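You operate a simulated robot arm through the tools that you are given. There is no shell and no other tool. Be economical: measure what you need, move in short steps, check, and stop when the job is done.

The job below is to be done with a simulated robot arm. You get a single attempt, and the scene is never put back.

TASK
Give the feed tray two scoops from the yellow tub; set the slide to Slow.
Fine: use the orange scoop on the low table and put it back.

It is judged by the outcome, as a careful person would: the job done as asked, and still so three seconds after it is handed in. It fails if anything else is knocked over, pushed out of place, dropped, spilled or broken.

THE ROBOT
A 7-joint arm with a two-finger parallel gripper on a trunk, on a base that drives. Base frame: it is fixed to the floor where the robot stands at the start and does not move with it; the origin is under the middle of the robot, x ahead of it, y to its left, z up. Lengths are in mm, angles in rad, forces in N, time in s.
With the tool pointing down near the work surface it reaches from about 100 to 320 mm from the robot's upright axis, wherever it stands. Its first joint turns from -2.007 to 2.007 rad. Places, roughly: blue lever [-800, -900, 1300]; feed tray [-1000, -500, 1300]; orange slide [-1000, -500, 1300]; teal scoop [4500, 5750, 500]; yellow tub [500, -2000, 0]. Payload 3.91 kg.
Tool frame: the origin (TCP) lies between the finger pads and is the grasp point; the fingertips stand 30 mm ahead of it; z points along the fingers, y is the line along which they close. Largest opening 110 mm; finger width 20, thickness 10; the body of the gripper, 48 by 112 mm, starts 55 mm behind the TCP.
Orientation is told as [roll, pitch, yaw] about the base's x, y, z axes, in that order, counted from this pose: with the fingers straight down and closing along the base's y, the tool's x points along the base's -x, its y along +y and its z along -z.

THE INTERFACE
- The arm moves only by the tool move_arm. Its argument "increments" is a list of rows, each an object (a shift or turn left out is 0, a gripper value left out holds the last) with "slide": the shift along the tool's x, y, z in m, a list of three; "angular": the turn, a rotation vector about the tool's x, y, z in rad, a list of three; "claw": the closure, from 0 (fully open) to 1 (shut). In form: [{"slide": [tx, ty, tz], "angular": [rx, ry, rz], "claw": claw}, ...]. A call has 1 to 12 rows; each row shifts and turns the commanded pose from where the row before left it, along the tool's axes as they then stand. Rows are played at 5 a second. More than 50 mm and 0.15 rad between two rows, or a gripper value outside its range, and nothing of the call is played. Where a pose cannot be reached the arm comes as near as it can. A force on the tool above 40 N (or 10 N above the force at the start of the call, whichever is more), or a blocked arm, ends the call early, and 0.2 s more pass. Each finger travels about 108 mm/s and halts on what it meets, pressing with about 44 N; the grip force reading is that of the motor and also rises with nothing between the fingers. The clock runs only during rows and for 0.2 s after the last one: add rows that do not move to give the fingers time. The reply holds the time, the measured pose of the TCP, the force on the tool along the base axes, the opening and the grip force, in the units named above and with some noise, with the torque about the TCP (base axes, N m) and any sound that the robot's microphone picked up.
- Cameras (640 x 400 px; columns grow to the right, rows downward): "scene" is now at [-84.9, 80.7, 1626]; the picture's right is [-0.94, 0.35, 0.00], its down [0.27, 0.71, -0.65] and it looks along [-0.23, -0.61, -0.76] (base axes); focal length 214 px, centre (320, 200). "wrist" rides on the gripper at [72, 17, -103] in the tool frame; the picture's right is [-0.23, 0.97, 0.00], its down [-0.76, -0.18, -0.62] and it looks along [-0.61, -0.14, 0.78] (tool axes); focal length 222 px, centre (320, 200).
- snapshot(camera): a new picture of that camera. The clock stands still meanwhile.
- move_column(by): slides the trunk up (or, below 0, down) by that many mm; the arm and the scene camera ride with it, the base frame stays. It gives what a move gives, with no picture.
- steer(legs): drives the robot by 1 to 6 legs, each [ahead, turn to the left] in mm and rad, along the robot's own axes; the way and the turn of a leg run together, so that a leg with both is an arc; at most 1500 mm and 3.142 rad a leg. The arm and the cameras ride along, it lands a little off, and it stops where it bumps. It gives what a move gives.
- head_to(pan, tilt): turns the head with the scene camera to pan (to the left, within 2.705 rad either way) and tilt (down, from -0.506 to 1.204), counted from straight ahead of the robot. It gives what a move gives.
- measure_at(camera, pixels): for up to 12 pixels [column, row] of the newest picture of that camera ("zoom" is the newest enlarged one), the place [x, y, z] in the base frame of the surface seen there, good to about 3 mm. The clock stands still meanwhile.
- close_up(camera, box): a new picture of the part [left, top, right, bottom] of that camera's present view, enlarged. The clock stands still meanwhile.
- hand_in(): hands the job in; it is judged then, once.

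Go step by step. Measure first, check grasps and placings, and put right what went wrong. The budget is 80 turns and 48 pictures, counting those below and the enlarged ones. Unless the task says otherwise, let go and move clear before handing in, and close with one line.

The tools are called as name(argument=value, ...) on one line, values as JSON. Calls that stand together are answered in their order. move_arm: Moves the arm, as the interface text tells. Its arguments: {"type":"object","properties":{"increments":{"type":"array"}},"required":["increments"]} The other tools are called the same way: move_column (by) slides the trunk up or down; steer (legs) drives the base; head_to (pan, tilt) turns the head that bears the scene camera; snapshot (camera) takes a picture; measure_at (camera, pixels) gives the place of the surface under pixels of a picture; close_up (camera, box) takes an enlarged picture of a part of a camera's view; hand_in () hands the job in.

At the start:

```text
clock: 0.0
tool_pos: [-67.2, -357.8, 1491.5]
tool_rot: [-0.002, 0.001, -0.008]
force: [-1.0, 0.0, 0.1]
ft_torque: [-0.02, -0.01, -0.01]
width: 110.1
grasp_force: 0.1
trunk travel left (down, up): [-744.0, 246.0]
robot x, y, heading: [-0.1, 1.5, -0.002]
head pan, tilt: [-1.93, 0.867]
```

scene: 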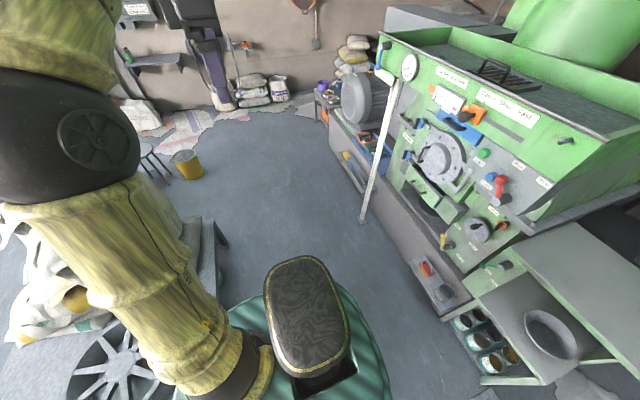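
wrist: 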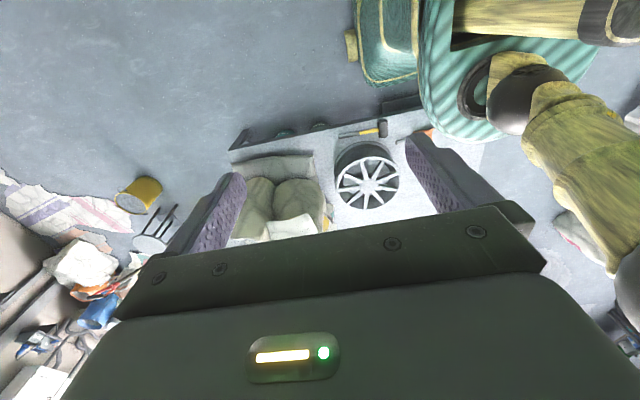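

The scene picture shows the green machine with labels (around 400-640, 40-300) and a yellow tub at (187,165). I take enlarged views of the machine panel and the tub area.

close_up(camera="scene", box=[370, 20, 610, 170])

measure_at(camera="scene", pixels=[[187, 165], [187, 150], [450, 75], [590, 130], [500, 70], [465, 115], [410, 65], [150, 150], [505, 200], [210, 240]])

close_up(camera="scene", box=[120, 100, 280, 200])

```text
2.67 times, centred on (490, 95) of scene
```

zoom: 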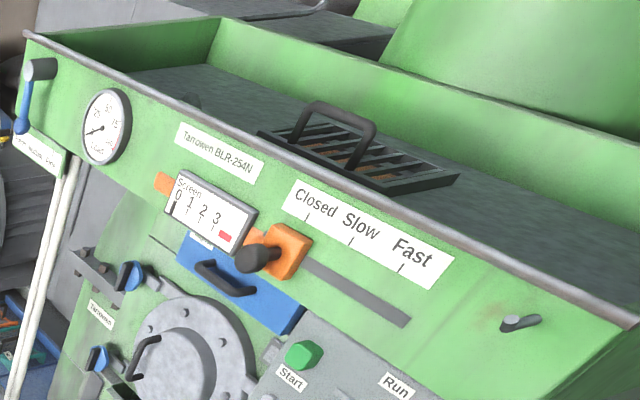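

```text
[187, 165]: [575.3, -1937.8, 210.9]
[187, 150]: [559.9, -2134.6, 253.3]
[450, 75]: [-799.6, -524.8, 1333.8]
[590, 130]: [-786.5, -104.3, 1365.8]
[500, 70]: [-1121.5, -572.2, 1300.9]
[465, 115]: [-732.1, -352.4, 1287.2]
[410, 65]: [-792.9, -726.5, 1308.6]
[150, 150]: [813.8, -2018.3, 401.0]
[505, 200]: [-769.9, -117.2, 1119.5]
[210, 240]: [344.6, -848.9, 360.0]
```

```text
4.00 times, centred on (200, 150) of scene
```

zoom: 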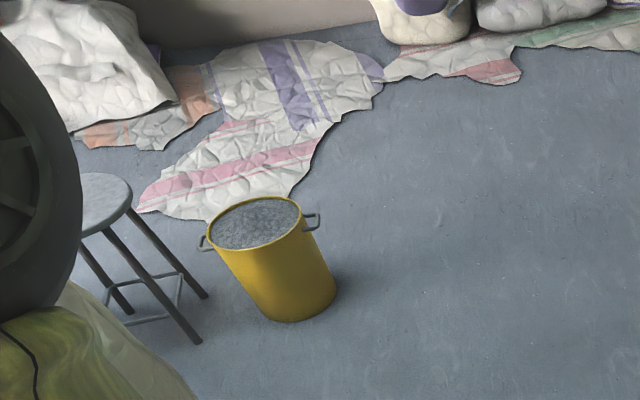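

The orange slide knob stands at Closed on the panel, and the tub is full of grey pellets near (560,-2090,253). Next I look for the low table and orange scoop.

head_to(pan=-1.2, tilt=0.9)

snapshot(camera="scene")

close_up(camera="wrist", box=[220, 80, 460, 230])

```text
clock: 1.1
tool_pos: [-67.3, -357.4, 1490.9]
tool_rot: [-0.002, 0.002, -0.009]
force: [0.0, 0.2, 1.1]
ft_torque: [0.0, -0.02, 0.01]
width: 110.0
grasp_force: 0.1
trunk travel left (down, up): [-744.0, 246.0]
robot x, y, heading: [-0.4, 1.1, -0.003]
head pan, tilt: [-1.201, 0.901]
```

```text
43 pictures are left
```

scene: 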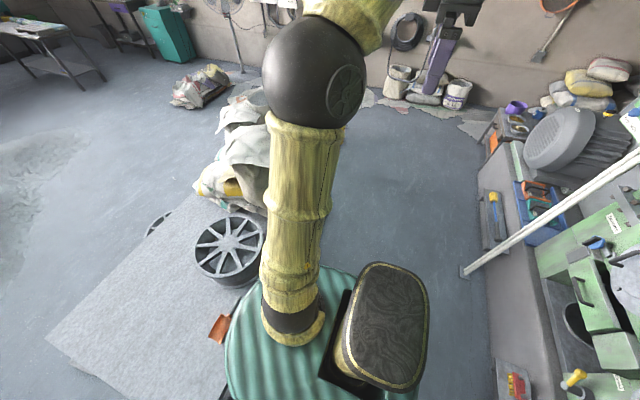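

```text
2.67 times, centred on (340, 155) of wrist
```

zoom: 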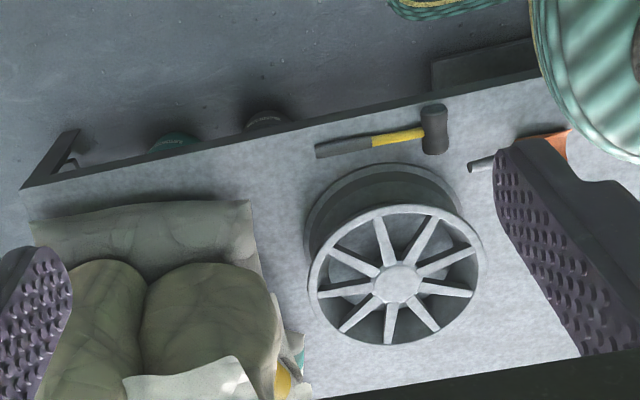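

The orange scoop lies at about (220,325) on the low table close to the robot. I measure it and enlarge it.

close_up(camera="scene", box=[170, 280, 266, 340])

measure_at(camera="scene", pixels=[[218, 328], [230, 314], [180, 330], [60, 335], [130, 385], [235, 230], [330, 300], [170, 215], [225, 380], [240, 300]])

head_to(pan=-0.6, tilt=1.2)

snapshot(camera="scene")

```text
6.67 times, centred on (218, 310) of scene
```

zoom: 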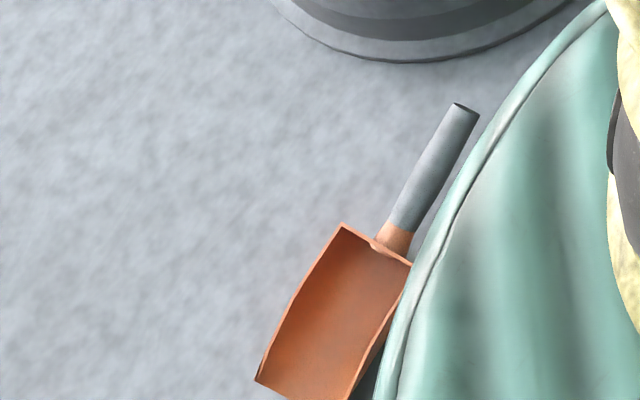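

```text
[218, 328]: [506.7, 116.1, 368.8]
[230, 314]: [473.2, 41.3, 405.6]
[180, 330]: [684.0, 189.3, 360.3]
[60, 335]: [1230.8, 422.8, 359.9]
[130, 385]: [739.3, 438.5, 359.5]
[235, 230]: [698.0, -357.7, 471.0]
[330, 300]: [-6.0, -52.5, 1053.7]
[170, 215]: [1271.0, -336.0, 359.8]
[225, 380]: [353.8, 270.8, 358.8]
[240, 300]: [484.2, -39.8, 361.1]
```

```text
clock: 2.1
tool_pos: [-66.9, -359.9, 1490.3]
tool_rot: [-0.004, 0.002, -0.006]
force: [-0.1, 0.5, 0.0]
ft_torque: [-0.03, 0.02, 0.03]
width: 110.0
grasp_force: 0.1
trunk travel left (down, up): [-744.0, 246.0]
robot x, y, heading: [-2.9, -0.8, 0.001]
head pan, tilt: [-0.6, 1.201]
```

```text
40 pictures are left
```

scene: 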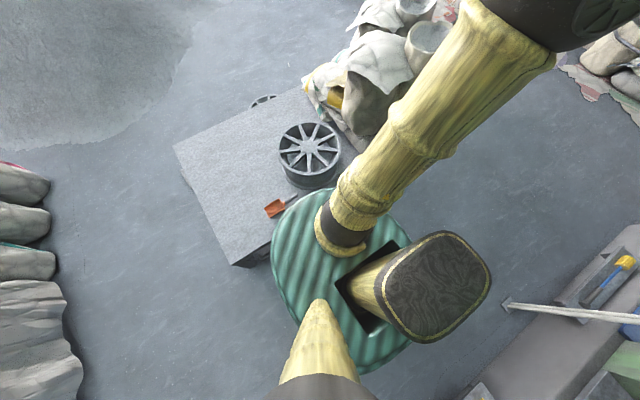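

The robot's teal base stands by the table, with the scoop at (277,207). I measure the base outline, table edges and scoop.

measure_at(camera="scene", pixels=[[273, 210], [289, 200], [300, 205], [274, 260], [285, 290], [355, 190], [405, 240], [440, 290], [320, 330], [237, 262], [175, 150], [450, 130]])

close_up(camera="scene", box=[230, 160, 358, 240])

measure_at(camera="zoom", pixels=[[180, 240], [240, 240], [290, 200], [330, 175], [260, 210], [210, 215], [200, 270], [270, 250]])

```text
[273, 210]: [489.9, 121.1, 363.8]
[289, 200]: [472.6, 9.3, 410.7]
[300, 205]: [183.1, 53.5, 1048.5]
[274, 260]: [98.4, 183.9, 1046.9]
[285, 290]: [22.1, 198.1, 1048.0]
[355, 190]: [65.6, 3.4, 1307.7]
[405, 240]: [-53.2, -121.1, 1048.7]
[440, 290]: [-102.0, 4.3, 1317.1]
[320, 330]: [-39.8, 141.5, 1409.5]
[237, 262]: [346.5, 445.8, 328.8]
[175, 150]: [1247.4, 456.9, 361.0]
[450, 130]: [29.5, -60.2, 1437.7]
```

```text
5.00 times, centred on (294, 200) of scene
```

zoom: 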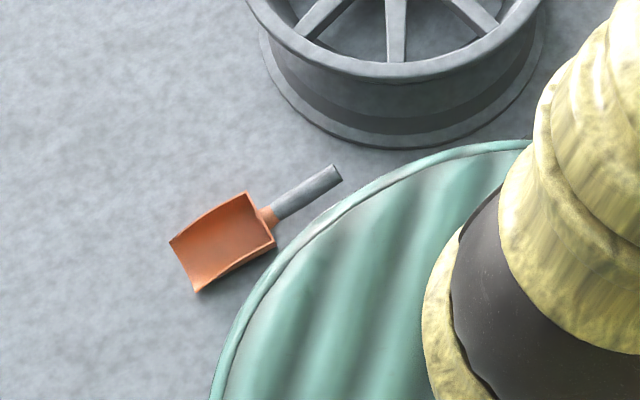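

```text
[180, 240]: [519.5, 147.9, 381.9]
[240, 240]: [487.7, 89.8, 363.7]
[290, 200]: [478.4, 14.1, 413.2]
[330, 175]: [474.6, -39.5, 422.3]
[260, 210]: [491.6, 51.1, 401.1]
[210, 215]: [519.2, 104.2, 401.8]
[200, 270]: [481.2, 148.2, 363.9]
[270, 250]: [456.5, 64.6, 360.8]
```

The teal collar at z≈1047 rides with the trunk; the scoop handle runs along y near x≈478. I check the base footprint in the wrist view.

snapshot(camera="wrist")

measure_at(camera="wrist", pixels=[[390, 40], [352, 45], [358, 10], [372, 82], [412, 78], [440, 110], [400, 105], [330, 118], [235, 150], [378, 128], [425, 132], [140, 195]])

```text
38 pictures are left
```

wrist: 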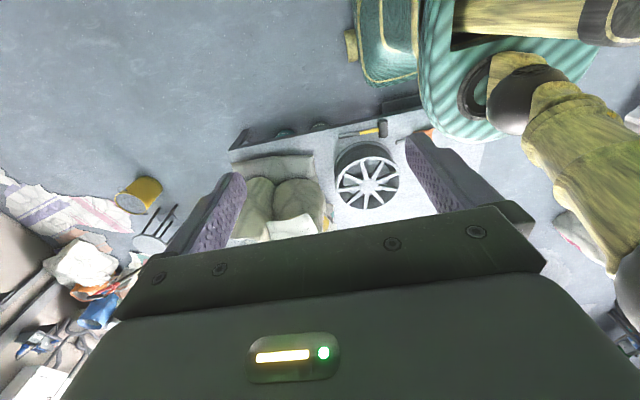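

```text
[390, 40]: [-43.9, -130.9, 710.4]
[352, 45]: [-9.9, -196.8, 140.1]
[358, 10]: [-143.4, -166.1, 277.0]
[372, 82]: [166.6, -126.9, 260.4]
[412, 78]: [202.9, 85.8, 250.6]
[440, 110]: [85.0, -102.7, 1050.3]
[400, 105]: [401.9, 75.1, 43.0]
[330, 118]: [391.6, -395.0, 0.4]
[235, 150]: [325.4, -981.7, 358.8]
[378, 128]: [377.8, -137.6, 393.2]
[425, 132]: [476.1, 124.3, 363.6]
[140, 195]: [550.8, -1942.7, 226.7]
```

The base front is at x≈203, the table edge at x≈345. I swing the arm round to the front, turning the tool so the fingers will close across the handle (yaw ≈1.42).

move_arm(increments=[{"slide": [-0.0488, -0.0057, 0], "angular": [0, 0, -0.109], "claw": 0}, {"slide": [-0.0489, -0.0044, 0], "angular": [0, 0, -0.109]}, {"slide": [-0.049, -0.0032, 0], "angular": [0, 0, -0.109]}, {"slide": [-0.0491, -0.0019, 0], "angular": [0, 0, -0.109]}, {"slide": [-0.0491, -0.0006, 0], "angular": [0, 0, -0.109]}, {"slide": [-0.0491, 0.0006, 0], "angular": [0, 0, -0.109]}, {"slide": [-0.0491, 0.0019, 0], "angular": [0, 0, -0.109]}, {"slide": [-0.049, 0.0032, 0], "angular": [0, 0, -0.109]}, {"slide": [-0.0489, 0.0045, 0], "angular": [0, 0, -0.109]}, {"slide": [-0.0488, 0.0057, 0], "angular": [0, 0, -0.109]}, {"slide": [-0.0486, 0.007, 0], "angular": [0, 0, -0.109]}, {"slide": [-0.0484, 0.0083, 0], "angular": [0, 0, -0.109]}])

```text
clock: 4.7
tool_pos: [364.5, -53.1, 1490.5]
tool_rot: [0.0, 0.004, 1.303]
force: [0.3, -0.2, 0.3]
ft_torque: [-0.02, -0.04, 0.0]
width: 110.0
grasp_force: 0.0
trunk travel left (down, up): [-744.0, 246.0]
robot x, y, heading: [-1.8, 0.4, 0.0]
head pan, tilt: [-0.6, 1.201]
```

The arm now points forward. I test how far down it reaches here in free air, well above the table.

move_arm(increments=[{"slide": [0.0, 0, 0.05], "angular": [0, 0, -0.117]}, {"slide": [0.0, 0, 0.05]}, {"slide": [0.0, 0, 0.05]}, {"slide": [0.0, 0, 0.05]}, {"slide": [0.0, 0, 0.05]}, {"slide": [0.0, 0, 0.05]}, {"slide": [0.0, 0, 0.05]}, {"slide": [0.0, 0, 0.05]}, {"slide": [0.0, 0, 0.05]}])

head_to(pan=0, tilt=1.15)

snapshot(camera="scene")

```text
clock: 6.7
tool_pos: [358.8, -51.9, 1037.7]
tool_rot: [0.002, 0.001, 1.42]
force: [-0.1, -0.1, 1.1]
ft_torque: [0.01, 0.01, 0.02]
width: 109.9
grasp_force: 0.1
trunk travel left (down, up): [-744.0, 246.0]
robot x, y, heading: [-0.2, -1.2, 0.003]
head pan, tilt: [-0.6, 1.201]
```

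```text
clock: 7.7
tool_pos: [358.6, -52.0, 1040.3]
tool_rot: [0.0, 0.002, 1.42]
force: [0.1, -0.6, -0.1]
ft_torque: [0.03, 0.01, -0.01]
width: 110.1
grasp_force: 0.1
trunk travel left (down, up): [-744.0, 246.0]
robot x, y, heading: [-0.4, 2.0, 0.004]
head pan, tilt: [0.0, 1.15]
```

```text
37 pictures are left
```

scene: 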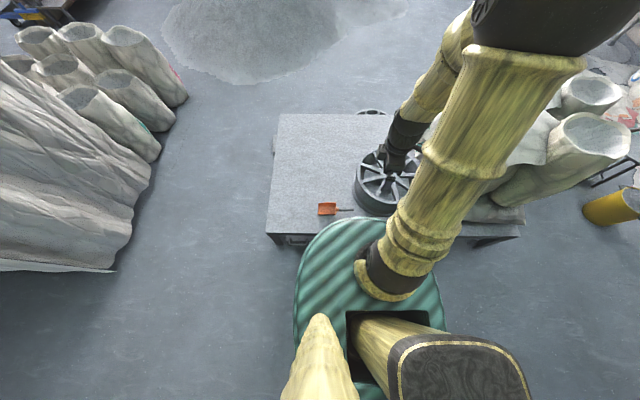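

The arm reaches collar height at 360 mm radius. I drive 125 mm ahead and lower the trunk partway, then look from above.

steer(legs=[[125, 0]])

move_column(by=-450)

snapshot(camera="wrist")

snapshot(camera="scene")

```text
clock: 9.0
tool_pos: [485.9, -52.7, 1038.0]
tool_rot: [0.002, 0.001, 1.416]
force: [0.2, 0.3, 0.3]
ft_torque: [0.03, 0.05, 0.01]
width: 110.1
grasp_force: 0.1
trunk travel left (down, up): [-744.0, 246.0]
robot x, y, heading: [128.5, 0.1, -0.001]
head pan, tilt: [0.0, 1.15]
```

```text
refused: -450 is not a number from -400 to 400
```

```text
36 pictures are left
```

wrist: 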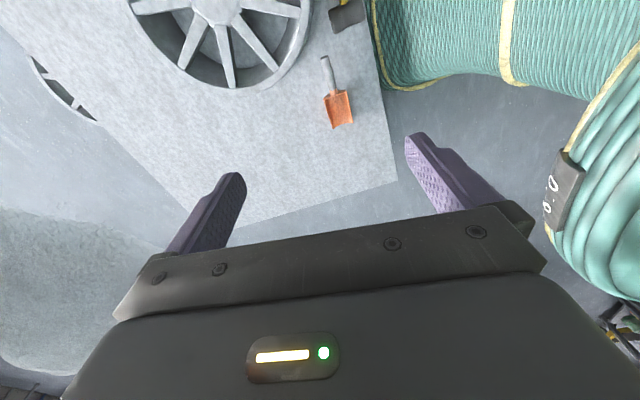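

```text
35 pictures are left
```

scene: 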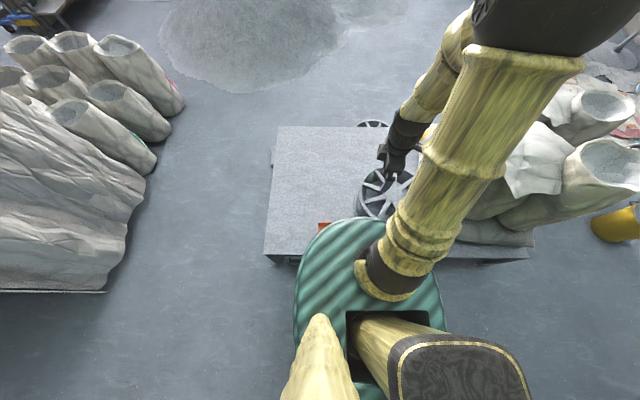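

The wrist view shows the scoop at (338,95) with the wheel at (220,30) beside it and the base edge at (385,85) near the table. I measure clearances.

measure_at(camera="wrist", pixels=[[385, 85], [376, 20], [395, 40], [562, 215], [560, 160], [381, 80], [324, 60], [332, 85], [338, 110], [305, 50], [270, 85], [345, 15]])

close_up(camera="wrist", box=[280, 40, 376, 140])

measure_at(camera="zoom", pixels=[[290, 110], [300, 150], [315, 200], [330, 230], [300, 130], [360, 260], [310, 270], [330, 350], [410, 330]])

```text
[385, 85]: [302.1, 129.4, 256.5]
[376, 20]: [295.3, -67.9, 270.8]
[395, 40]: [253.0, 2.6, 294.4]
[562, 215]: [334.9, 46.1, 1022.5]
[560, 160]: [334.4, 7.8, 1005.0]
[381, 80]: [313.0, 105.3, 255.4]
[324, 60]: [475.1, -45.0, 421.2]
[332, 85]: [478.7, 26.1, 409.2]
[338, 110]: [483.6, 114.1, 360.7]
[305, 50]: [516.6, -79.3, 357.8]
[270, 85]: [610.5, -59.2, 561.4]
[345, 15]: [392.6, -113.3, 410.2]
```

```text
4.00 times, centred on (328, 90) of wrist
```

zoom: 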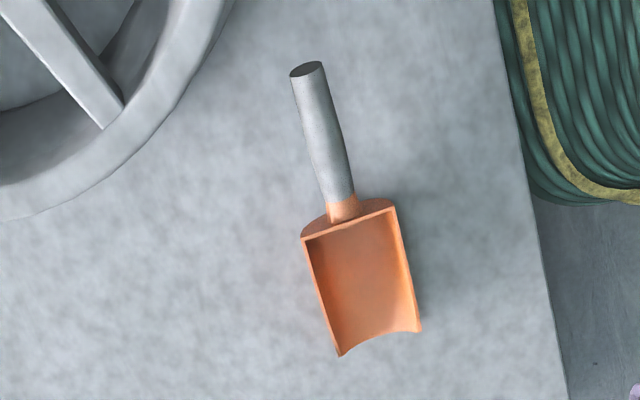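

```text
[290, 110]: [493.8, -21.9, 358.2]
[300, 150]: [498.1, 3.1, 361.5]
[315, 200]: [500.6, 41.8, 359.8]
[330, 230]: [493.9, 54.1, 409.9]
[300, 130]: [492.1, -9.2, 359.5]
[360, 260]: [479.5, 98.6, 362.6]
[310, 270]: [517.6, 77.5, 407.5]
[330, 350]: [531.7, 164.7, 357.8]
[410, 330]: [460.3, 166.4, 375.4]
```

The handle axis is at x≈477, y -45..45, top z≈415, with the drum clearing the table edge. I align the tool above the handle and lower the trunk.

move_arm(increments=[{"slide": [-0.0458, 0.0156, 0], "angular": [0, 0, -0.11], "claw": 0}, {}])

move_column(by=-400)

snapshot(camera="wrist")

```text
clock: 9.6
tool_pos: [475.3, -4.9, 1040.7]
tool_rot: [0.002, 0.001, 1.526]
force: [-0.2, 1.0, -0.1]
ft_torque: [0.02, -0.05, 0.01]
width: 109.9
grasp_force: 0.0
trunk travel left (down, up): [-744.0, 246.0]
robot x, y, heading: [126.1, -2.3, 0.007]
head pan, tilt: [0.0, 1.15]
```

```text
clock: 13.4
tool_pos: [475.6, -5.8, 641.6]
tool_rot: [0.001, 0.002, 1.527]
force: [0.0, 0.1, 0.4]
ft_torque: [-0.02, 0.01, -0.04]
width: 109.9
grasp_force: 0.1
trunk travel left (down, up): [-344.0, 646.0]
robot x, y, heading: [126.3, -1.5, 0.002]
head pan, tilt: [0.0, 1.15]
```

```text
33 pictures are left
```

wrist: 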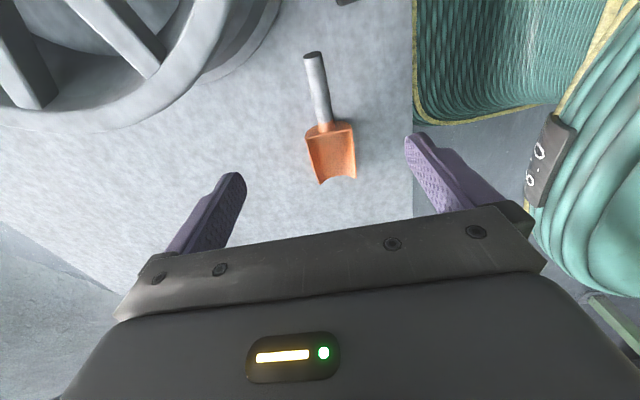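

The handle appears at (313,52)-(323,120), between the fingers. I measure it once more from this closer range.

measure_at(camera="wrist", pixels=[[312, 60], [315, 75], [317, 90], [320, 105], [322, 118], [331, 150], [200, 80], [230, 60], [537, 200], [545, 260]])

move_column(by=-170)

```text
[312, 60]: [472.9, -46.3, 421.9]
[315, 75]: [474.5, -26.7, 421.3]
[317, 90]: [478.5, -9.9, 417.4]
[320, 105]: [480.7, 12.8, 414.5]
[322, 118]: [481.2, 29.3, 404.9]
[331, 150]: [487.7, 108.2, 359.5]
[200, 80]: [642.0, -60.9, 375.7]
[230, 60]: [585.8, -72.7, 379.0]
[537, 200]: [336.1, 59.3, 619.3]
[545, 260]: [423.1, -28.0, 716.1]
```

```text
clock: 15.3
tool_pos: [476.4, -5.7, 470.1]
tool_rot: [0.002, 0.002, 1.528]
force: [-0.3, 0.3, 0.2]
ft_torque: [0.02, 0.01, -0.01]
width: 109.8
grasp_force: 0.0
trunk travel left (down, up): [-174.0, 816.0]
robot x, y, heading: [129.9, -1.9, -0.001]
head pan, tilt: [0.0, 1.15]
```

The handle axis passes (478,-6) at z≈405. I nudge the yaw, descend 65 mm with the arm and close.

move_arm(increments=[{"slide": [0, -0.002, 0.03], "angular": [0, 0, 0.05]}, {"slide": [0, 0, 0.025]}, {"slide": [0, 0, 0.01]}, {}])

snapshot(camera="wrist")

```text
clock: 16.3
tool_pos: [477.6, -6.1, 406.5]
tool_rot: [0.001, 0.002, 1.476]
force: [0.1, 0.0, -0.3]
ft_torque: [0.01, -0.03, -0.02]
width: 109.9
grasp_force: 0.1
trunk travel left (down, up): [-174.0, 816.0]
robot x, y, heading: [126.8, 0.6, -0.006]
head pan, tilt: [0.0, 1.15]
```

```text
32 pictures are left
```

wrist: 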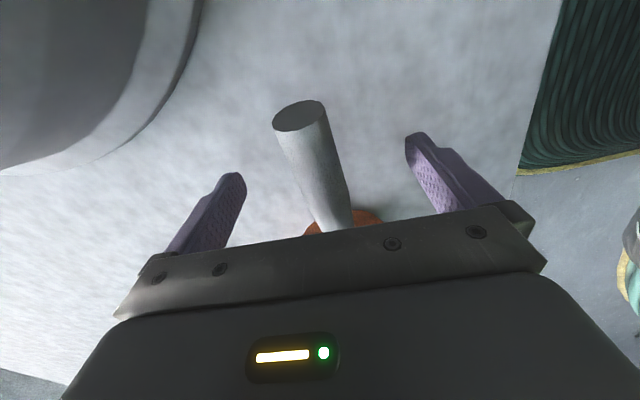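

The handle stands between the fingers, at (320,165). I close on it and then lift a little.

move_arm(increments=[{"claw": 0.5}, {"claw": 0.8}, {"claw": 1}, {}, {}, {}])

move_arm(increments=[{"slide": [0, 0, -0.02], "claw": 1}, {"slide": [0, 0, -0.04]}, {}])

snapshot(camera="wrist")

```text
clock: 17.7
tool_pos: [478.6, -6.7, 407.3]
tool_rot: [0.002, 0.002, 1.477]
force: [-0.8, 0.2, 0.7]
ft_torque: [0.0, 0.13, 0.09]
width: 25.2
grasp_force: 44.1
trunk travel left (down, up): [-174.0, 816.0]
robot x, y, heading: [129.1, 0.5, 0.003]
head pan, tilt: [0.0, 1.15]
```

```text
clock: 18.5
tool_pos: [479.5, -4.4, 469.0]
tool_rot: [0.001, 0.002, 1.478]
force: [0.2, -0.2, -1.8]
ft_torque: [-0.12, -0.02, -0.02]
width: 25.0
grasp_force: 43.8
trunk travel left (down, up): [-174.0, 816.0]
robot x, y, heading: [125.9, 3.7, -0.005]
head pan, tilt: [0.0, 1.15]
```

```text
31 pictures are left
```

wrist: 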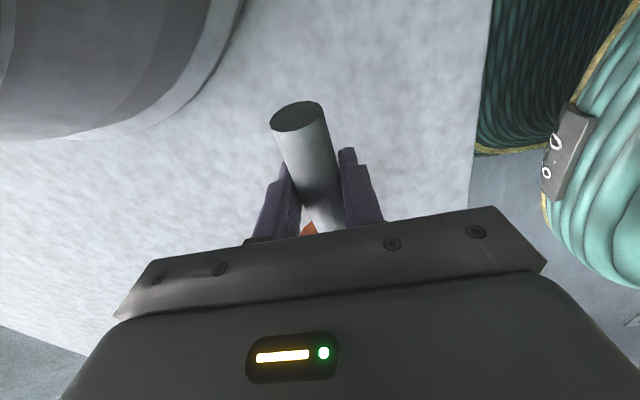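

The scoop is gripped (25 mm, 44 N). I raise the trunk, back away from the table, turn right and drive part-way toward the tub through the clear corridor.

move_column(by=400)

steer(legs=[[-230, 0], [0, -1.571], [1000, 0]])

head_to(pan=0.5, tilt=0.7)

snapshot(camera="scene")

```text
clock: 22.3
tool_pos: [479.9, -5.4, 868.5]
tool_rot: [0.002, 0.002, 1.476]
force: [0.4, 0.5, -1.0]
ft_torque: [-0.16, 0.02, -0.02]
width: 25.5
grasp_force: 44.2
trunk travel left (down, up): [-574.0, 416.0]
robot x, y, heading: [126.3, 0.1, -0.007]
head pan, tilt: [0.0, 1.15]
```

```text
clock: 32.9
tool_pos: [-199.9, -1361.3, 867.1]
tool_rot: [0.002, 0.002, -0.167]
force: [0.3, 0.3, -1.9]
ft_torque: [-0.03, 0.14, 0.01]
width: 25.3
grasp_force: 44.5
trunk travel left (down, up): [-574.0, 416.0]
robot x, y, heading: [-169.0, -1005.3, -1.652]
head pan, tilt: [0.0, 1.15]
```

```text
clock: 33.8
tool_pos: [-198.7, -1362.4, 867.4]
tool_rot: [0.0, 0.001, -0.166]
force: [0.3, 0.4, -2.7]
ft_torque: [0.06, 0.16, 0.03]
width: 25.3
grasp_force: 44.1
trunk travel left (down, up): [-574.0, 416.0]
robot x, y, heading: [-168.4, -1010.8, -1.646]
head pan, tilt: [0.499, 0.7]
```

```text
30 pictures are left
```

scene: 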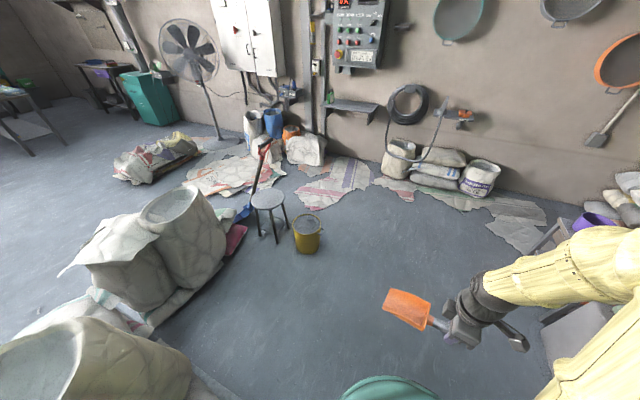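

The tub stands at (307,233) with open floor before it, the stool to its left. I measure the tub rim and contents.

close_up(camera="scene", box=[275, 200, 339, 264])

measure_at(camera="zoom", pixels=[[320, 200], [240, 200], [400, 200], [320, 240], [320, 160], [320, 350], [195, 190], [440, 210], [320, 140], [315, 275]])

```text
6.25 times, centred on (307, 232) of scene
```

zoom: 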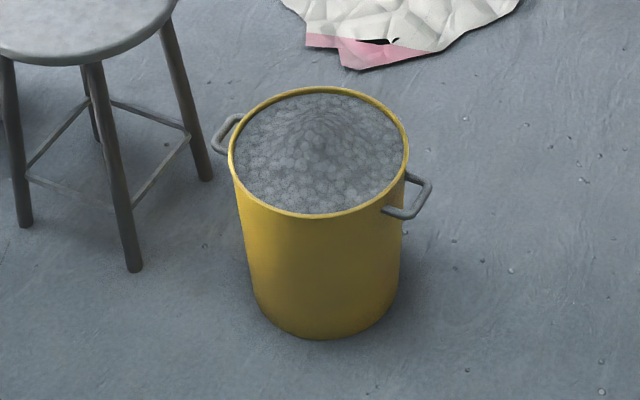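

```text
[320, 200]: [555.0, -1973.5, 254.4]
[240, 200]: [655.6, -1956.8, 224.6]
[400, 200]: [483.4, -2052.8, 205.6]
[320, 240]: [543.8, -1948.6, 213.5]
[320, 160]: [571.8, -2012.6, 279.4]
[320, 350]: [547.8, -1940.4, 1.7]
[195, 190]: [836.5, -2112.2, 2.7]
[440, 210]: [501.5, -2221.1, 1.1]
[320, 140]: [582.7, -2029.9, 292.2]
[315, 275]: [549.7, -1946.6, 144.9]
```

The tub centre is about (595,-2032), radius ≈110, contents mounded to z≈292. I turn the tool so the scoop points straight ahead of the robot, then drive to a staging point.

move_arm(increments=[{"angular": [0, 0, 0.147], "claw": 1}, {"angular": [0, 0, 0.147]}, {"angular": [0, 0, 0.147]}, {"angular": [0, 0, 0.147]}, {"angular": [0, 0, 0.147]}, {"angular": [0, 0, 0.147]}, {"angular": [0, 0, 0.147]}, {"angular": [0, 0, 0.147]}, {"angular": [0, 0, 0.147]}, {"angular": [0, 0, 0.147]}, {"slide": [0.05, 0, 0]}, {"slide": [0.02, 0, 0]}])

steer(legs=[[0, 0.694], [580, 0]])

head_to(pan=0, tilt=1.0)

snapshot(camera="scene")

```text
clock: 36.4
tool_pos: [-199.1, -1333.4, 878.7]
tool_rot: [-0.001, 0.001, -1.635]
force: [0.4, 0.8, -2.2]
ft_torque: [0.16, -0.01, 0.01]
width: 25.0
grasp_force: 44.3
out of reach, approached as far as the arm can: row 11, 12
trunk travel left (down, up): [-574.0, 416.0]
robot x, y, heading: [-168.0, -1013.1, -1.634]
head pan, tilt: [0.499, 0.7]
```

```text
clock: 41.6
tool_pos: [378.2, -1751.7, 879.8]
tool_rot: [-0.002, 0.003, -0.913]
force: [-0.2, 0.5, -1.7]
ft_torque: [0.12, 0.11, -0.01]
width: 25.2
grasp_force: 44.2
trunk travel left (down, up): [-574.0, 416.0]
robot x, y, heading: [185.5, -1487.1, -0.923]
head pan, tilt: [0.499, 0.7]
```

```text
clock: 42.6
tool_pos: [378.9, -1750.5, 879.9]
tool_rot: [-0.002, 0.002, -0.913]
force: [0.0, 0.1, -2.6]
ft_torque: [0.14, 0.09, -0.01]
width: 25.1
grasp_force: 44.1
trunk travel left (down, up): [-574.0, 416.0]
robot x, y, heading: [189.5, -1490.5, -0.923]
head pan, tilt: [0.0, 1.0]
```

```text
28 pictures are left
```

scene: 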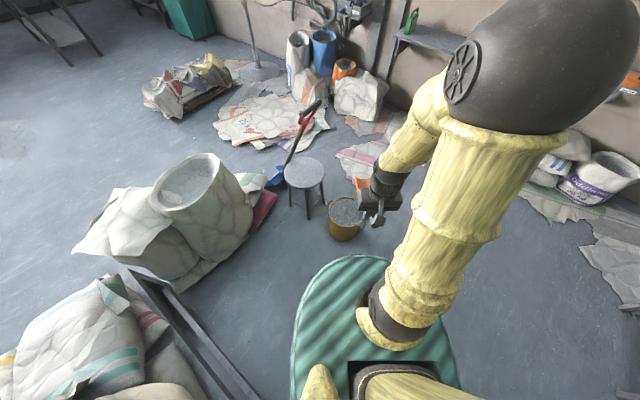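

The tub is ahead at (346,215). I measure its rim from here to aim the final approach.

close_up(camera="scene", box=[316, 170, 396, 250])

measure_at(camera="zoom", pixels=[[120, 240], [230, 340], [230, 330], [180, 210], [230, 260], [360, 280], [360, 300], [120, 250], [240, 290], [150, 285], [340, 110]])

```text
5.00 times, centred on (356, 210) of scene
```

zoom: 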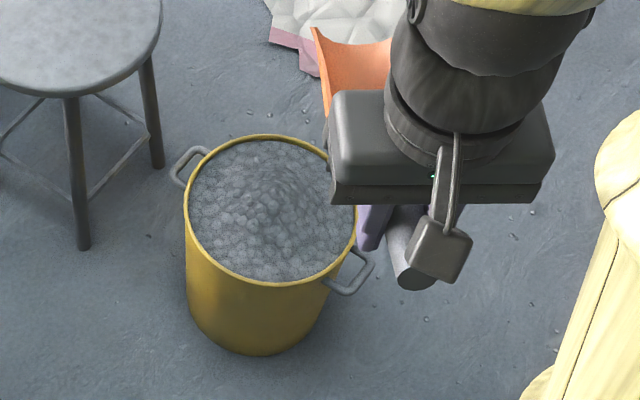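

```text
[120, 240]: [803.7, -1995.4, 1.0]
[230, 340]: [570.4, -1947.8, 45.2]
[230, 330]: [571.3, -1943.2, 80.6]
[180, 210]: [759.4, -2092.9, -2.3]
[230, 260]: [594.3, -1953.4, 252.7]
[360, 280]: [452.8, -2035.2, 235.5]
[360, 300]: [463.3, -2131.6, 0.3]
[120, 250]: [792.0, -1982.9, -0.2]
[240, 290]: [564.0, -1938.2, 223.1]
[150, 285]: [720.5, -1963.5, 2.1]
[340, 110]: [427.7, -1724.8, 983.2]
```

I measure the rim points and mound more carefully in the same enlarged picture.

measure_at(camera="zoom", pixels=[[268, 284], [266, 278], [189, 225], [192, 180], [270, 139], [300, 142], [352, 240], [265, 240], [265, 200], [270, 165], [215, 210], [310, 230]])

```text
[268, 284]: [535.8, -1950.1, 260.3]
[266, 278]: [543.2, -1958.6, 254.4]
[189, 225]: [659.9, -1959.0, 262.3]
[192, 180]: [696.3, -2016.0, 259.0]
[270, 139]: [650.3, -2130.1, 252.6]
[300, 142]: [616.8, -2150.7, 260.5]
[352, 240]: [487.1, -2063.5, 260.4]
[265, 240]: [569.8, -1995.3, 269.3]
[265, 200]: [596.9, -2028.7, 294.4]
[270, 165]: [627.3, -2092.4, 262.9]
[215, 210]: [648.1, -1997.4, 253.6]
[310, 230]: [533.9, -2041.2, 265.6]
```

The rim is a circle about (591,-2044), radius 108, z 261. I turn slightly and drive 279 mm so the tub is 405 mm ahead, then lower the trunk.

steer(legs=[[0, -0.015], [279, 0]])

move_column(by=-400)

snapshot(camera="scene")

snapshot(camera="wrist")

```text
clock: 44.8
tool_pos: [531.0, -1970.6, 879.0]
tool_rot: [-0.001, 0.005, -0.931]
force: [-0.2, -0.4, -1.8]
ft_torque: [0.13, 0.1, 0.0]
width: 25.0
grasp_force: 43.7
trunk travel left (down, up): [-574.0, 416.0]
robot x, y, heading: [341.8, -1704.8, -0.941]
head pan, tilt: [0.0, 1.0]
```

```text
clock: 48.6
tool_pos: [532.3, -1970.1, 480.1]
tool_rot: [-0.002, 0.004, -0.93]
force: [0.5, -0.4, -3.5]
ft_torque: [0.14, 0.07, 0.01]
width: 25.3
grasp_force: 43.8
trunk travel left (down, up): [-174.0, 816.0]
robot x, y, heading: [343.3, -1702.7, -0.943]
head pan, tilt: [0.0, 1.0]
```

```text
26 pictures are left
```

scene: 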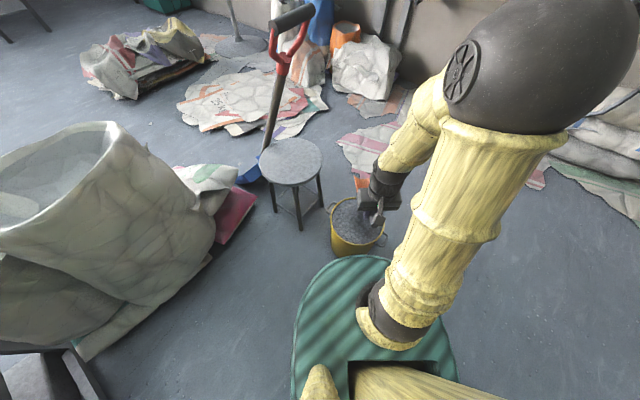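

```text
25 pictures are left
```

wrist: 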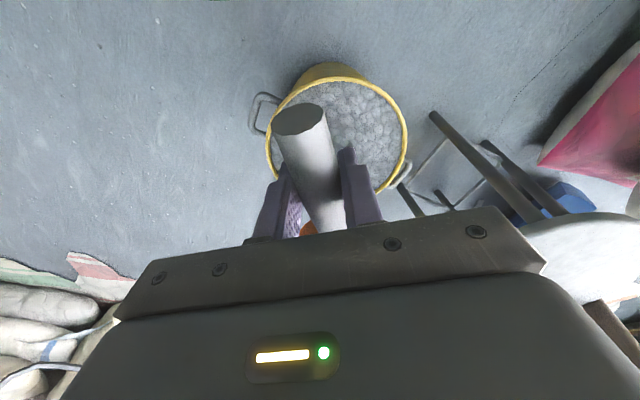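

The scoop is centred over the tub, with the TCP 94 mm short of its centre. I lower 100 mm, raise the arm 30 and tilt the scoop front-down 0.5 rad just above the mound.

move_column(by=-100)

move_arm(increments=[{"slide": [0, 0, -0.03], "claw": 1}, {"angular": [0, 0.125, 0]}, {"angular": [0, 0.125, 0]}, {"angular": [0, 0.125, 0]}, {"angular": [0, 0.125, 0]}, {}])

close_up(camera="scene", box=[310, 160, 420, 260])

```text
clock: 50.0
tool_pos: [531.9, -1970.2, 379.4]
tool_rot: [-0.001, 0.004, -0.933]
force: [0.8, 0.4, -1.7]
ft_torque: [0.14, 0.07, -0.01]
width: 25.2
grasp_force: 44.1
trunk travel left (down, up): [-74.0, 916.0]
robot x, y, heading: [341.1, -1706.6, -0.941]
head pan, tilt: [0.0, 1.0]
```

```text
clock: 51.4
tool_pos: [531.8, -1970.5, 410.2]
tool_rot: [-0.002, 0.505, -0.933]
force: [-0.2, -0.2, -0.7]
ft_torque: [0.1, 0.06, 0.03]
width: 25.1
grasp_force: 43.8
trunk travel left (down, up): [-74.0, 916.0]
robot x, y, heading: [342.4, -1704.9, -0.944]
head pan, tilt: [0.0, 1.0]
```

```text
4.00 times, centred on (365, 210) of scene
```

zoom: 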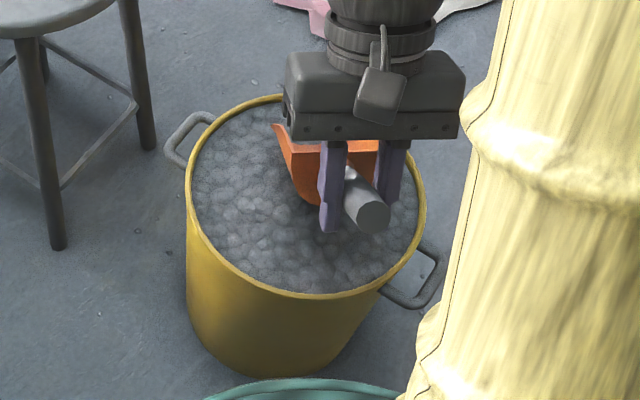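

The scoop points down at the mound near (300,160), inside the rim. I plunge, push forward, level and lift a little.

move_arm(increments=[{"slide": [-0.0144, 0, 0.0263], "claw": 1}, {"slide": [-0.0144, 0, 0.0263]}, {"slide": [-0.0024, 0, 0.0044]}, {"slide": [-0.0088, 0, -0.0048]}, {"slide": [-0.0088, 0, -0.0048]}, {"slide": [-0.0043, 0, 0.0079], "angular": [0, -0.125, 0]}, {"slide": [-0.0033, 0, 0.0084], "angular": [0, -0.125, 0]}, {"slide": [-0.0022, 0, 0.0087], "angular": [0, -0.125, 0]}, {"slide": [-0.0011, 0, 0.0089], "angular": [0, -0.125, 0]}, {"angular": [0, -0.05, 0]}, {}])

```text
clock: 53.8
tool_pos: [545.7, -1992.1, 308.7]
tool_rot: [-0.002, -0.045, -0.931]
force: [-0.3, 0.3, -2.9]
ft_torque: [0.19, 0.11, -0.02]
width: 25.3
grasp_force: 44.0
out of reach, approached as far as the arm can: row 10
trunk travel left (down, up): [-74.0, 916.0]
robot x, y, heading: [342.8, -1704.3, -0.943]
head pan, tilt: [0.0, 1.0]
```

The stroke ran without resistance trouble; I lift with the trunk and look.

move_column(by=120)

close_up(camera="scene", box=[310, 140, 420, 240])

```text
clock: 55.3
tool_pos: [548.0, -1991.9, 427.6]
tool_rot: [-0.002, -0.043, -0.933]
force: [-0.2, -0.2, -3.7]
ft_torque: [0.2, 0.14, 0.02]
width: 25.3
grasp_force: 43.8
trunk travel left (down, up): [-194.0, 796.0]
robot x, y, heading: [344.5, -1700.8, -0.938]
head pan, tilt: [0.0, 1.0]
```

```text
4.00 times, centred on (365, 190) of scene
```

zoom: 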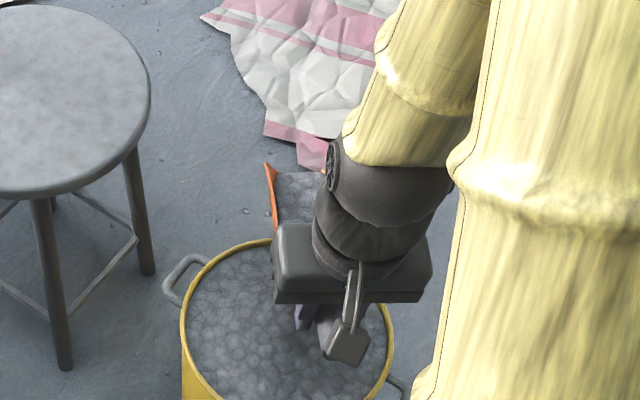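

The pan is full and level at (300,195), and force rose by about 1.3 N. I raise the trunk and back away, then turn to face the machine.

move_column(by=400)

steer(legs=[[0, -0.247], [-1319, 0]])

move_column(by=396)

steer(legs=[[0, -1.955]])

head_to(pan=0.3, tilt=0.7)

snapshot(camera="scene")

```text
clock: 59.1
tool_pos: [546.4, -1991.5, 830.2]
tool_rot: [-0.001, -0.043, -0.932]
force: [0.4, 0.6, -2.6]
ft_torque: [0.16, 0.14, 0.0]
width: 25.2
grasp_force: 44.3
trunk travel left (down, up): [-594.0, 396.0]
robot x, y, heading: [344.9, -1704.6, -0.943]
head pan, tilt: [0.0, 1.0]
```

```text
clock: 62.2
tool_pos: [390.3, -1833.2, 829.8]
tool_rot: [-0.001, -0.041, -1.172]
force: [0.0, 0.1, -2.4]
ft_torque: [0.23, 0.07, 0.0]
width: 25.1
grasp_force: 43.7
trunk travel left (down, up): [-594.0, 396.0]
robot x, y, heading: [264.1, -1512.4, -1.183]
head pan, tilt: [0.0, 1.0]
stopped in leg 2: the robot was blocked; the commanded pose is now the measured one
```

```text
clock: 66.0
tool_pos: [389.4, -1833.2, 1225.8]
tool_rot: [-0.001, -0.042, -1.173]
force: [0.4, 0.1, -3.2]
ft_torque: [0.23, 0.08, 0.0]
width: 25.5
grasp_force: 43.9
trunk travel left (down, up): [-990.0, 0.0]
robot x, y, heading: [261.8, -1511.0, -1.186]
head pan, tilt: [0.0, 1.0]
```

```text
clock: 71.1
tool_pos: [-86.6, -1502.1, 1226.2]
tool_rot: [-0.002, -0.042, -3.128]
force: [-0.5, -0.2, -2.5]
ft_torque: [-0.01, -0.22, -0.04]
width: 25.3
grasp_force: 43.8
trunk travel left (down, up): [-990.0, 0.0]
robot x, y, heading: [264.4, -1505.6, -3.139]
head pan, tilt: [0.0, 1.0]
```

```text
clock: 71.9
tool_pos: [-86.2, -1501.7, 1225.9]
tool_rot: [-0.003, -0.041, -3.129]
force: [-1.0, -0.8, -3.1]
ft_torque: [-0.01, -0.27, 0.0]
width: 25.1
grasp_force: 43.9
trunk travel left (down, up): [-990.0, 0.0]
robot x, y, heading: [265.6, -1506.9, -3.137]
head pan, tilt: [0.3, 0.7]
```

```text
22 pictures are left
```

scene: 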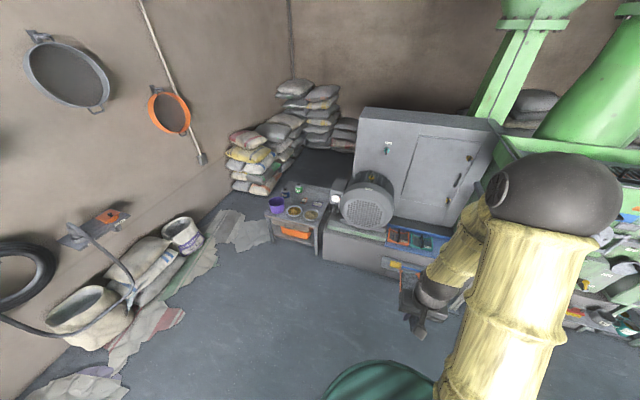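

The backward drive was blocked near (264,-1512), likely by the table's end; I'm now facing -x with clear floor ahead. I drive out into the corridor, then along +y to face the machine.

steer(legs=[[415, 0], [0, -1.575], [1020, 0], [0, 1.571]])

head_to(pan=0.0, tilt=0.8)

snapshot(camera="scene")

```text
clock: 86.9
tool_pos: [-499.2, -474.1, 1225.7]
tool_rot: [0.0, -0.04, 3.132]
force: [0.0, 1.2, -4.1]
ft_torque: [-0.02, -0.27, 0.0]
width: 25.6
grasp_force: 43.6
trunk travel left (down, up): [-990.0, 0.0]
robot x, y, heading: [-151.9, -487.4, 3.118]
head pan, tilt: [0.3, 0.7]
```

```text
clock: 87.7
tool_pos: [-499.5, -473.2, 1225.8]
tool_rot: [-0.002, -0.04, 3.133]
force: [-0.1, 0.4, -2.5]
ft_torque: [-0.01, -0.26, 0.01]
width: 25.2
grasp_force: 43.9
trunk travel left (down, up): [-990.0, 0.0]
robot x, y, heading: [-150.0, -485.1, 3.118]
head pan, tilt: [0.0, 0.799]
```

```text
21 pictures are left
```

scene: 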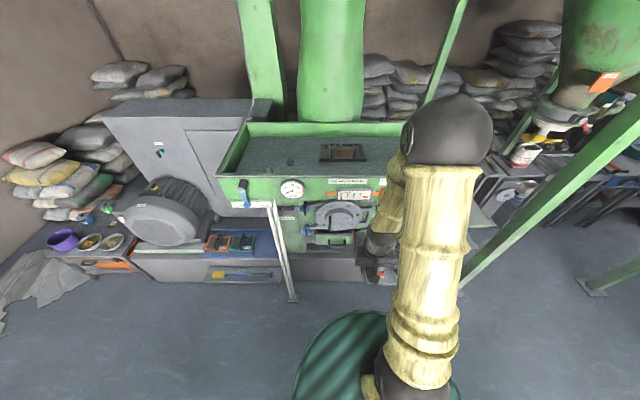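

The tray is visible at (250-400,130-178) with a grate at (343,152). I measure the tray, rim and counter.

measure_at(camera="scene", pixels=[[343, 152], [290, 160], [320, 177], [230, 174], [330, 132], [390, 160], [250, 140], [355, 282], [293, 300], [275, 215], [345, 215], [320, 160]])

close_up(camera="scene", box=[210, 110, 410, 235])

```text
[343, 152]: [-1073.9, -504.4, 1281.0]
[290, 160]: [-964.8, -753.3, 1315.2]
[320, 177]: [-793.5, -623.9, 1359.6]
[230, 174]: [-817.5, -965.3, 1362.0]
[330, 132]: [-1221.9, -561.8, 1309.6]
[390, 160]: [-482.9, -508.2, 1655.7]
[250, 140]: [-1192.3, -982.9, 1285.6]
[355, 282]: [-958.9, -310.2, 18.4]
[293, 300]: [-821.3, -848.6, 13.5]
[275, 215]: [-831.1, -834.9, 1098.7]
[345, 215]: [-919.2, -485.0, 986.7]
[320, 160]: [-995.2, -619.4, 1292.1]
```

```text
3.20 times, centred on (310, 172) of scene
```

zoom: 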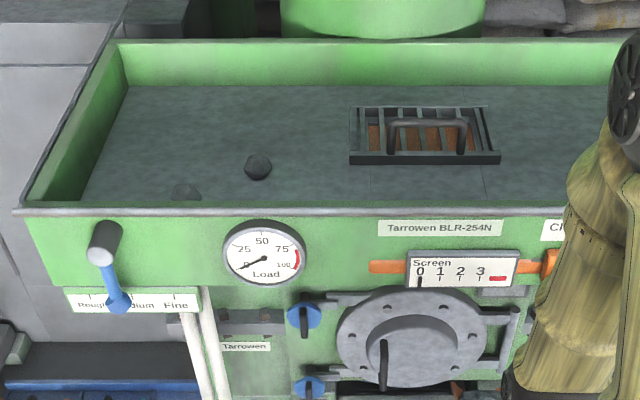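

The blue lever is labelled Rough/Medium/Fine; the tray rim is at x≈-795, z≈1360, its floor z≈1292. I measure protrusions on the panel and the plinth below before closing in.

measure_at(camera="zoom", pixels=[[265, 250], [105, 240], [118, 302], [460, 268], [548, 262], [440, 330], [383, 360], [305, 315], [425, 158], [430, 122], [255, 168], [480, 180]])

measure_at(camera="scene", pixels=[[320, 240], [320, 255], [320, 270], [340, 280], [375, 275], [380, 290], [200, 275], [300, 200], [310, 225]])

```text
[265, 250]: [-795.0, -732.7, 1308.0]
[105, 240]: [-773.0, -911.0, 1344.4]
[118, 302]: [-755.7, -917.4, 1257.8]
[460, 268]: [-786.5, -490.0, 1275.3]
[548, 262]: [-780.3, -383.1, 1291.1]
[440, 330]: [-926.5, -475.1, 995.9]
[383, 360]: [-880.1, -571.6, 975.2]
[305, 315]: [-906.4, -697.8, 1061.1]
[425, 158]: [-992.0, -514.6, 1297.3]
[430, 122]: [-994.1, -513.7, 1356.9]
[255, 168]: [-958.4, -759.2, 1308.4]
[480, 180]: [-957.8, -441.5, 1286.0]
```

```text
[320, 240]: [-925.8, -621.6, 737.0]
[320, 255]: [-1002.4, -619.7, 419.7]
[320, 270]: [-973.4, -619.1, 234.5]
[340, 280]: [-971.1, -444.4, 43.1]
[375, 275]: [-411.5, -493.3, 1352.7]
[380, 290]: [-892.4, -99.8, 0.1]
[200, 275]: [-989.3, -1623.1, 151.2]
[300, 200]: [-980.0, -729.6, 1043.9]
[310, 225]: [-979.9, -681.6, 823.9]
```

Only the rim line at x≈-795 and the slide knob (-732,-352) stand out. I raise the loaded scoop to z≈1500, then drive so it hangs over the tray at y≈-615.

move_arm(increments=[{"slide": [0, 0, -0.03], "claw": 1}, {"slide": [0, 0, -0.03]}, {"slide": [0, 0, -0.03]}, {"slide": [0, 0, -0.03]}, {"slide": [0, 0, -0.03]}, {"slide": [0, 0, -0.03]}, {"slide": [0, 0, -0.03]}, {"slide": [0, 0, -0.03]}, {"slide": [0, 0, -0.03]}, {}])

steer(legs=[[0, 0.36], [392, 0], [0, -0.336]])

snapshot(camera="scene")

```text
clock: 89.9
tool_pos: [-487.4, -475.5, 1494.6]
tool_rot: [-0.001, -0.041, 3.131]
force: [0.2, 0.4, -3.0]
ft_torque: [0.01, -0.26, 0.04]
width: 25.1
grasp_force: 43.9
trunk travel left (down, up): [-990.0, 0.0]
robot x, y, heading: [-150.9, -488.1, 3.121]
head pan, tilt: [0.0, 0.799]
```

```text
clock: 94.5
tool_pos: [-855.9, -606.3, 1495.5]
tool_rot: [-0.002, -0.04, -3.14]
force: [-0.7, 0.2, -2.7]
ft_torque: [0.0, -0.29, -0.03]
width: 25.6
grasp_force: 43.9
trunk travel left (down, up): [-990.0, 0.0]
robot x, y, heading: [-520.6, -611.6, 3.132]
head pan, tilt: [0.0, 0.799]
```

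```text
19 pictures are left
```

scene: 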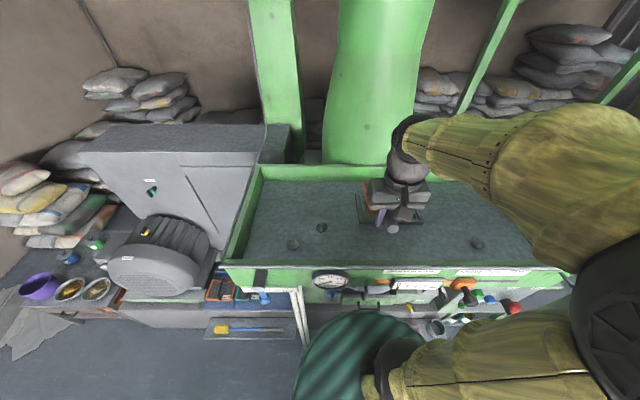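

The scoop hangs over the tray at (-856..-1010,-606). I tilt it front-down in steps to pour.

move_arm(increments=[{"slide": [-0.02, 0, 0], "angular": [0, 0.13, 0], "claw": 1}, {"angular": [0, 0.13, 0]}, {"angular": [0, 0.13, 0]}, {"angular": [0, 0.13, 0]}, {"angular": [0, 0.13, 0]}, {"angular": [0, 0.13, 0]}, {"angular": [0, 0.13, 0]}, {}, {}])

close_up(camera="scene", box=[320, 140, 480, 260])

```text
clock: 96.5
tool_pos: [-877.4, -607.3, 1495.9]
tool_rot: [-0.002, 0.87, 3.141]
force: [-0.6, 0.8, -2.3]
ft_torque: [-0.02, -0.07, -0.05]
width: 25.2
grasp_force: 44.2
trunk travel left (down, up): [-990.0, 0.0]
robot x, y, heading: [-520.5, -612.5, 3.133]
head pan, tilt: [0.0, 0.799]
```

```text
3.33 times, centred on (400, 200) of scene
```

zoom: 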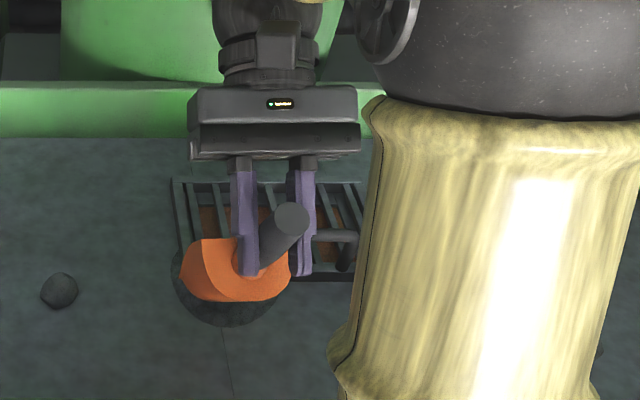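

A dark heap is appearing under the scoop at (225,300). I tilt further to empty it fully, then bring it back level.

move_arm(increments=[{"angular": [0, 0.13, 0], "claw": 1}, {"angular": [0, 0.13, 0]}, {"angular": [0, 0.13, 0]}, {}, {}, {}])

move_arm(increments=[{"angular": [0, -0.14, 0], "claw": 1}, {"angular": [0, -0.14, 0]}, {"angular": [0, -0.14, 0]}, {"angular": [0, -0.14, 0]}, {"angular": [0, -0.14, 0]}, {"angular": [0, -0.14, 0]}, {"angular": [0, -0.14, 0]}, {"angular": [0, -0.14, 0]}, {"angular": [0, -0.14, 0]}, {}, {}])

close_up(camera="scene", box=[320, 140, 480, 260])

```text
clock: 97.9
tool_pos: [-842.0, -610.1, 1477.5]
tool_rot: [-0.005, 1.194, 3.138]
force: [0.0, -0.3, -1.9]
ft_torque: [-0.03, 0.04, -0.03]
width: 25.4
grasp_force: 44.1
out of reach, approached as far as the arm can: row 2, 3
trunk travel left (down, up): [-990.0, 0.0]
robot x, y, heading: [-521.9, -616.3, 3.13]
head pan, tilt: [0.0, 0.799]
```

```text
clock: 100.3
tool_pos: [-839.9, -610.5, 1479.7]
tool_rot: [-0.001, -0.069, -3.139]
force: [0.5, -0.4, -2.3]
ft_torque: [0.01, -0.13, 0.01]
width: 25.2
grasp_force: 44.2
trunk travel left (down, up): [-990.0, 0.0]
robot x, y, heading: [-521.1, -611.1, 3.133]
head pan, tilt: [0.0, 0.799]
```

```text
3.33 times, centred on (400, 200) of scene
```

zoom: 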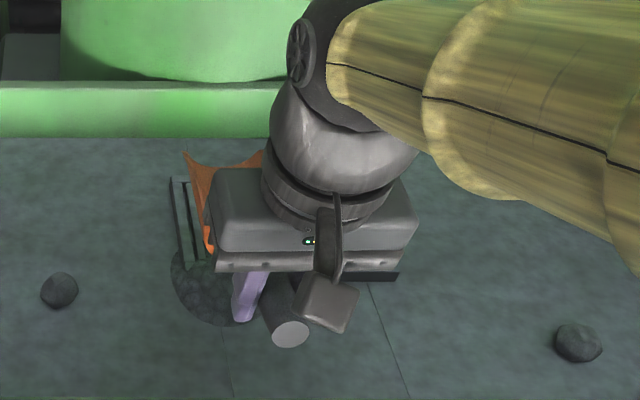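

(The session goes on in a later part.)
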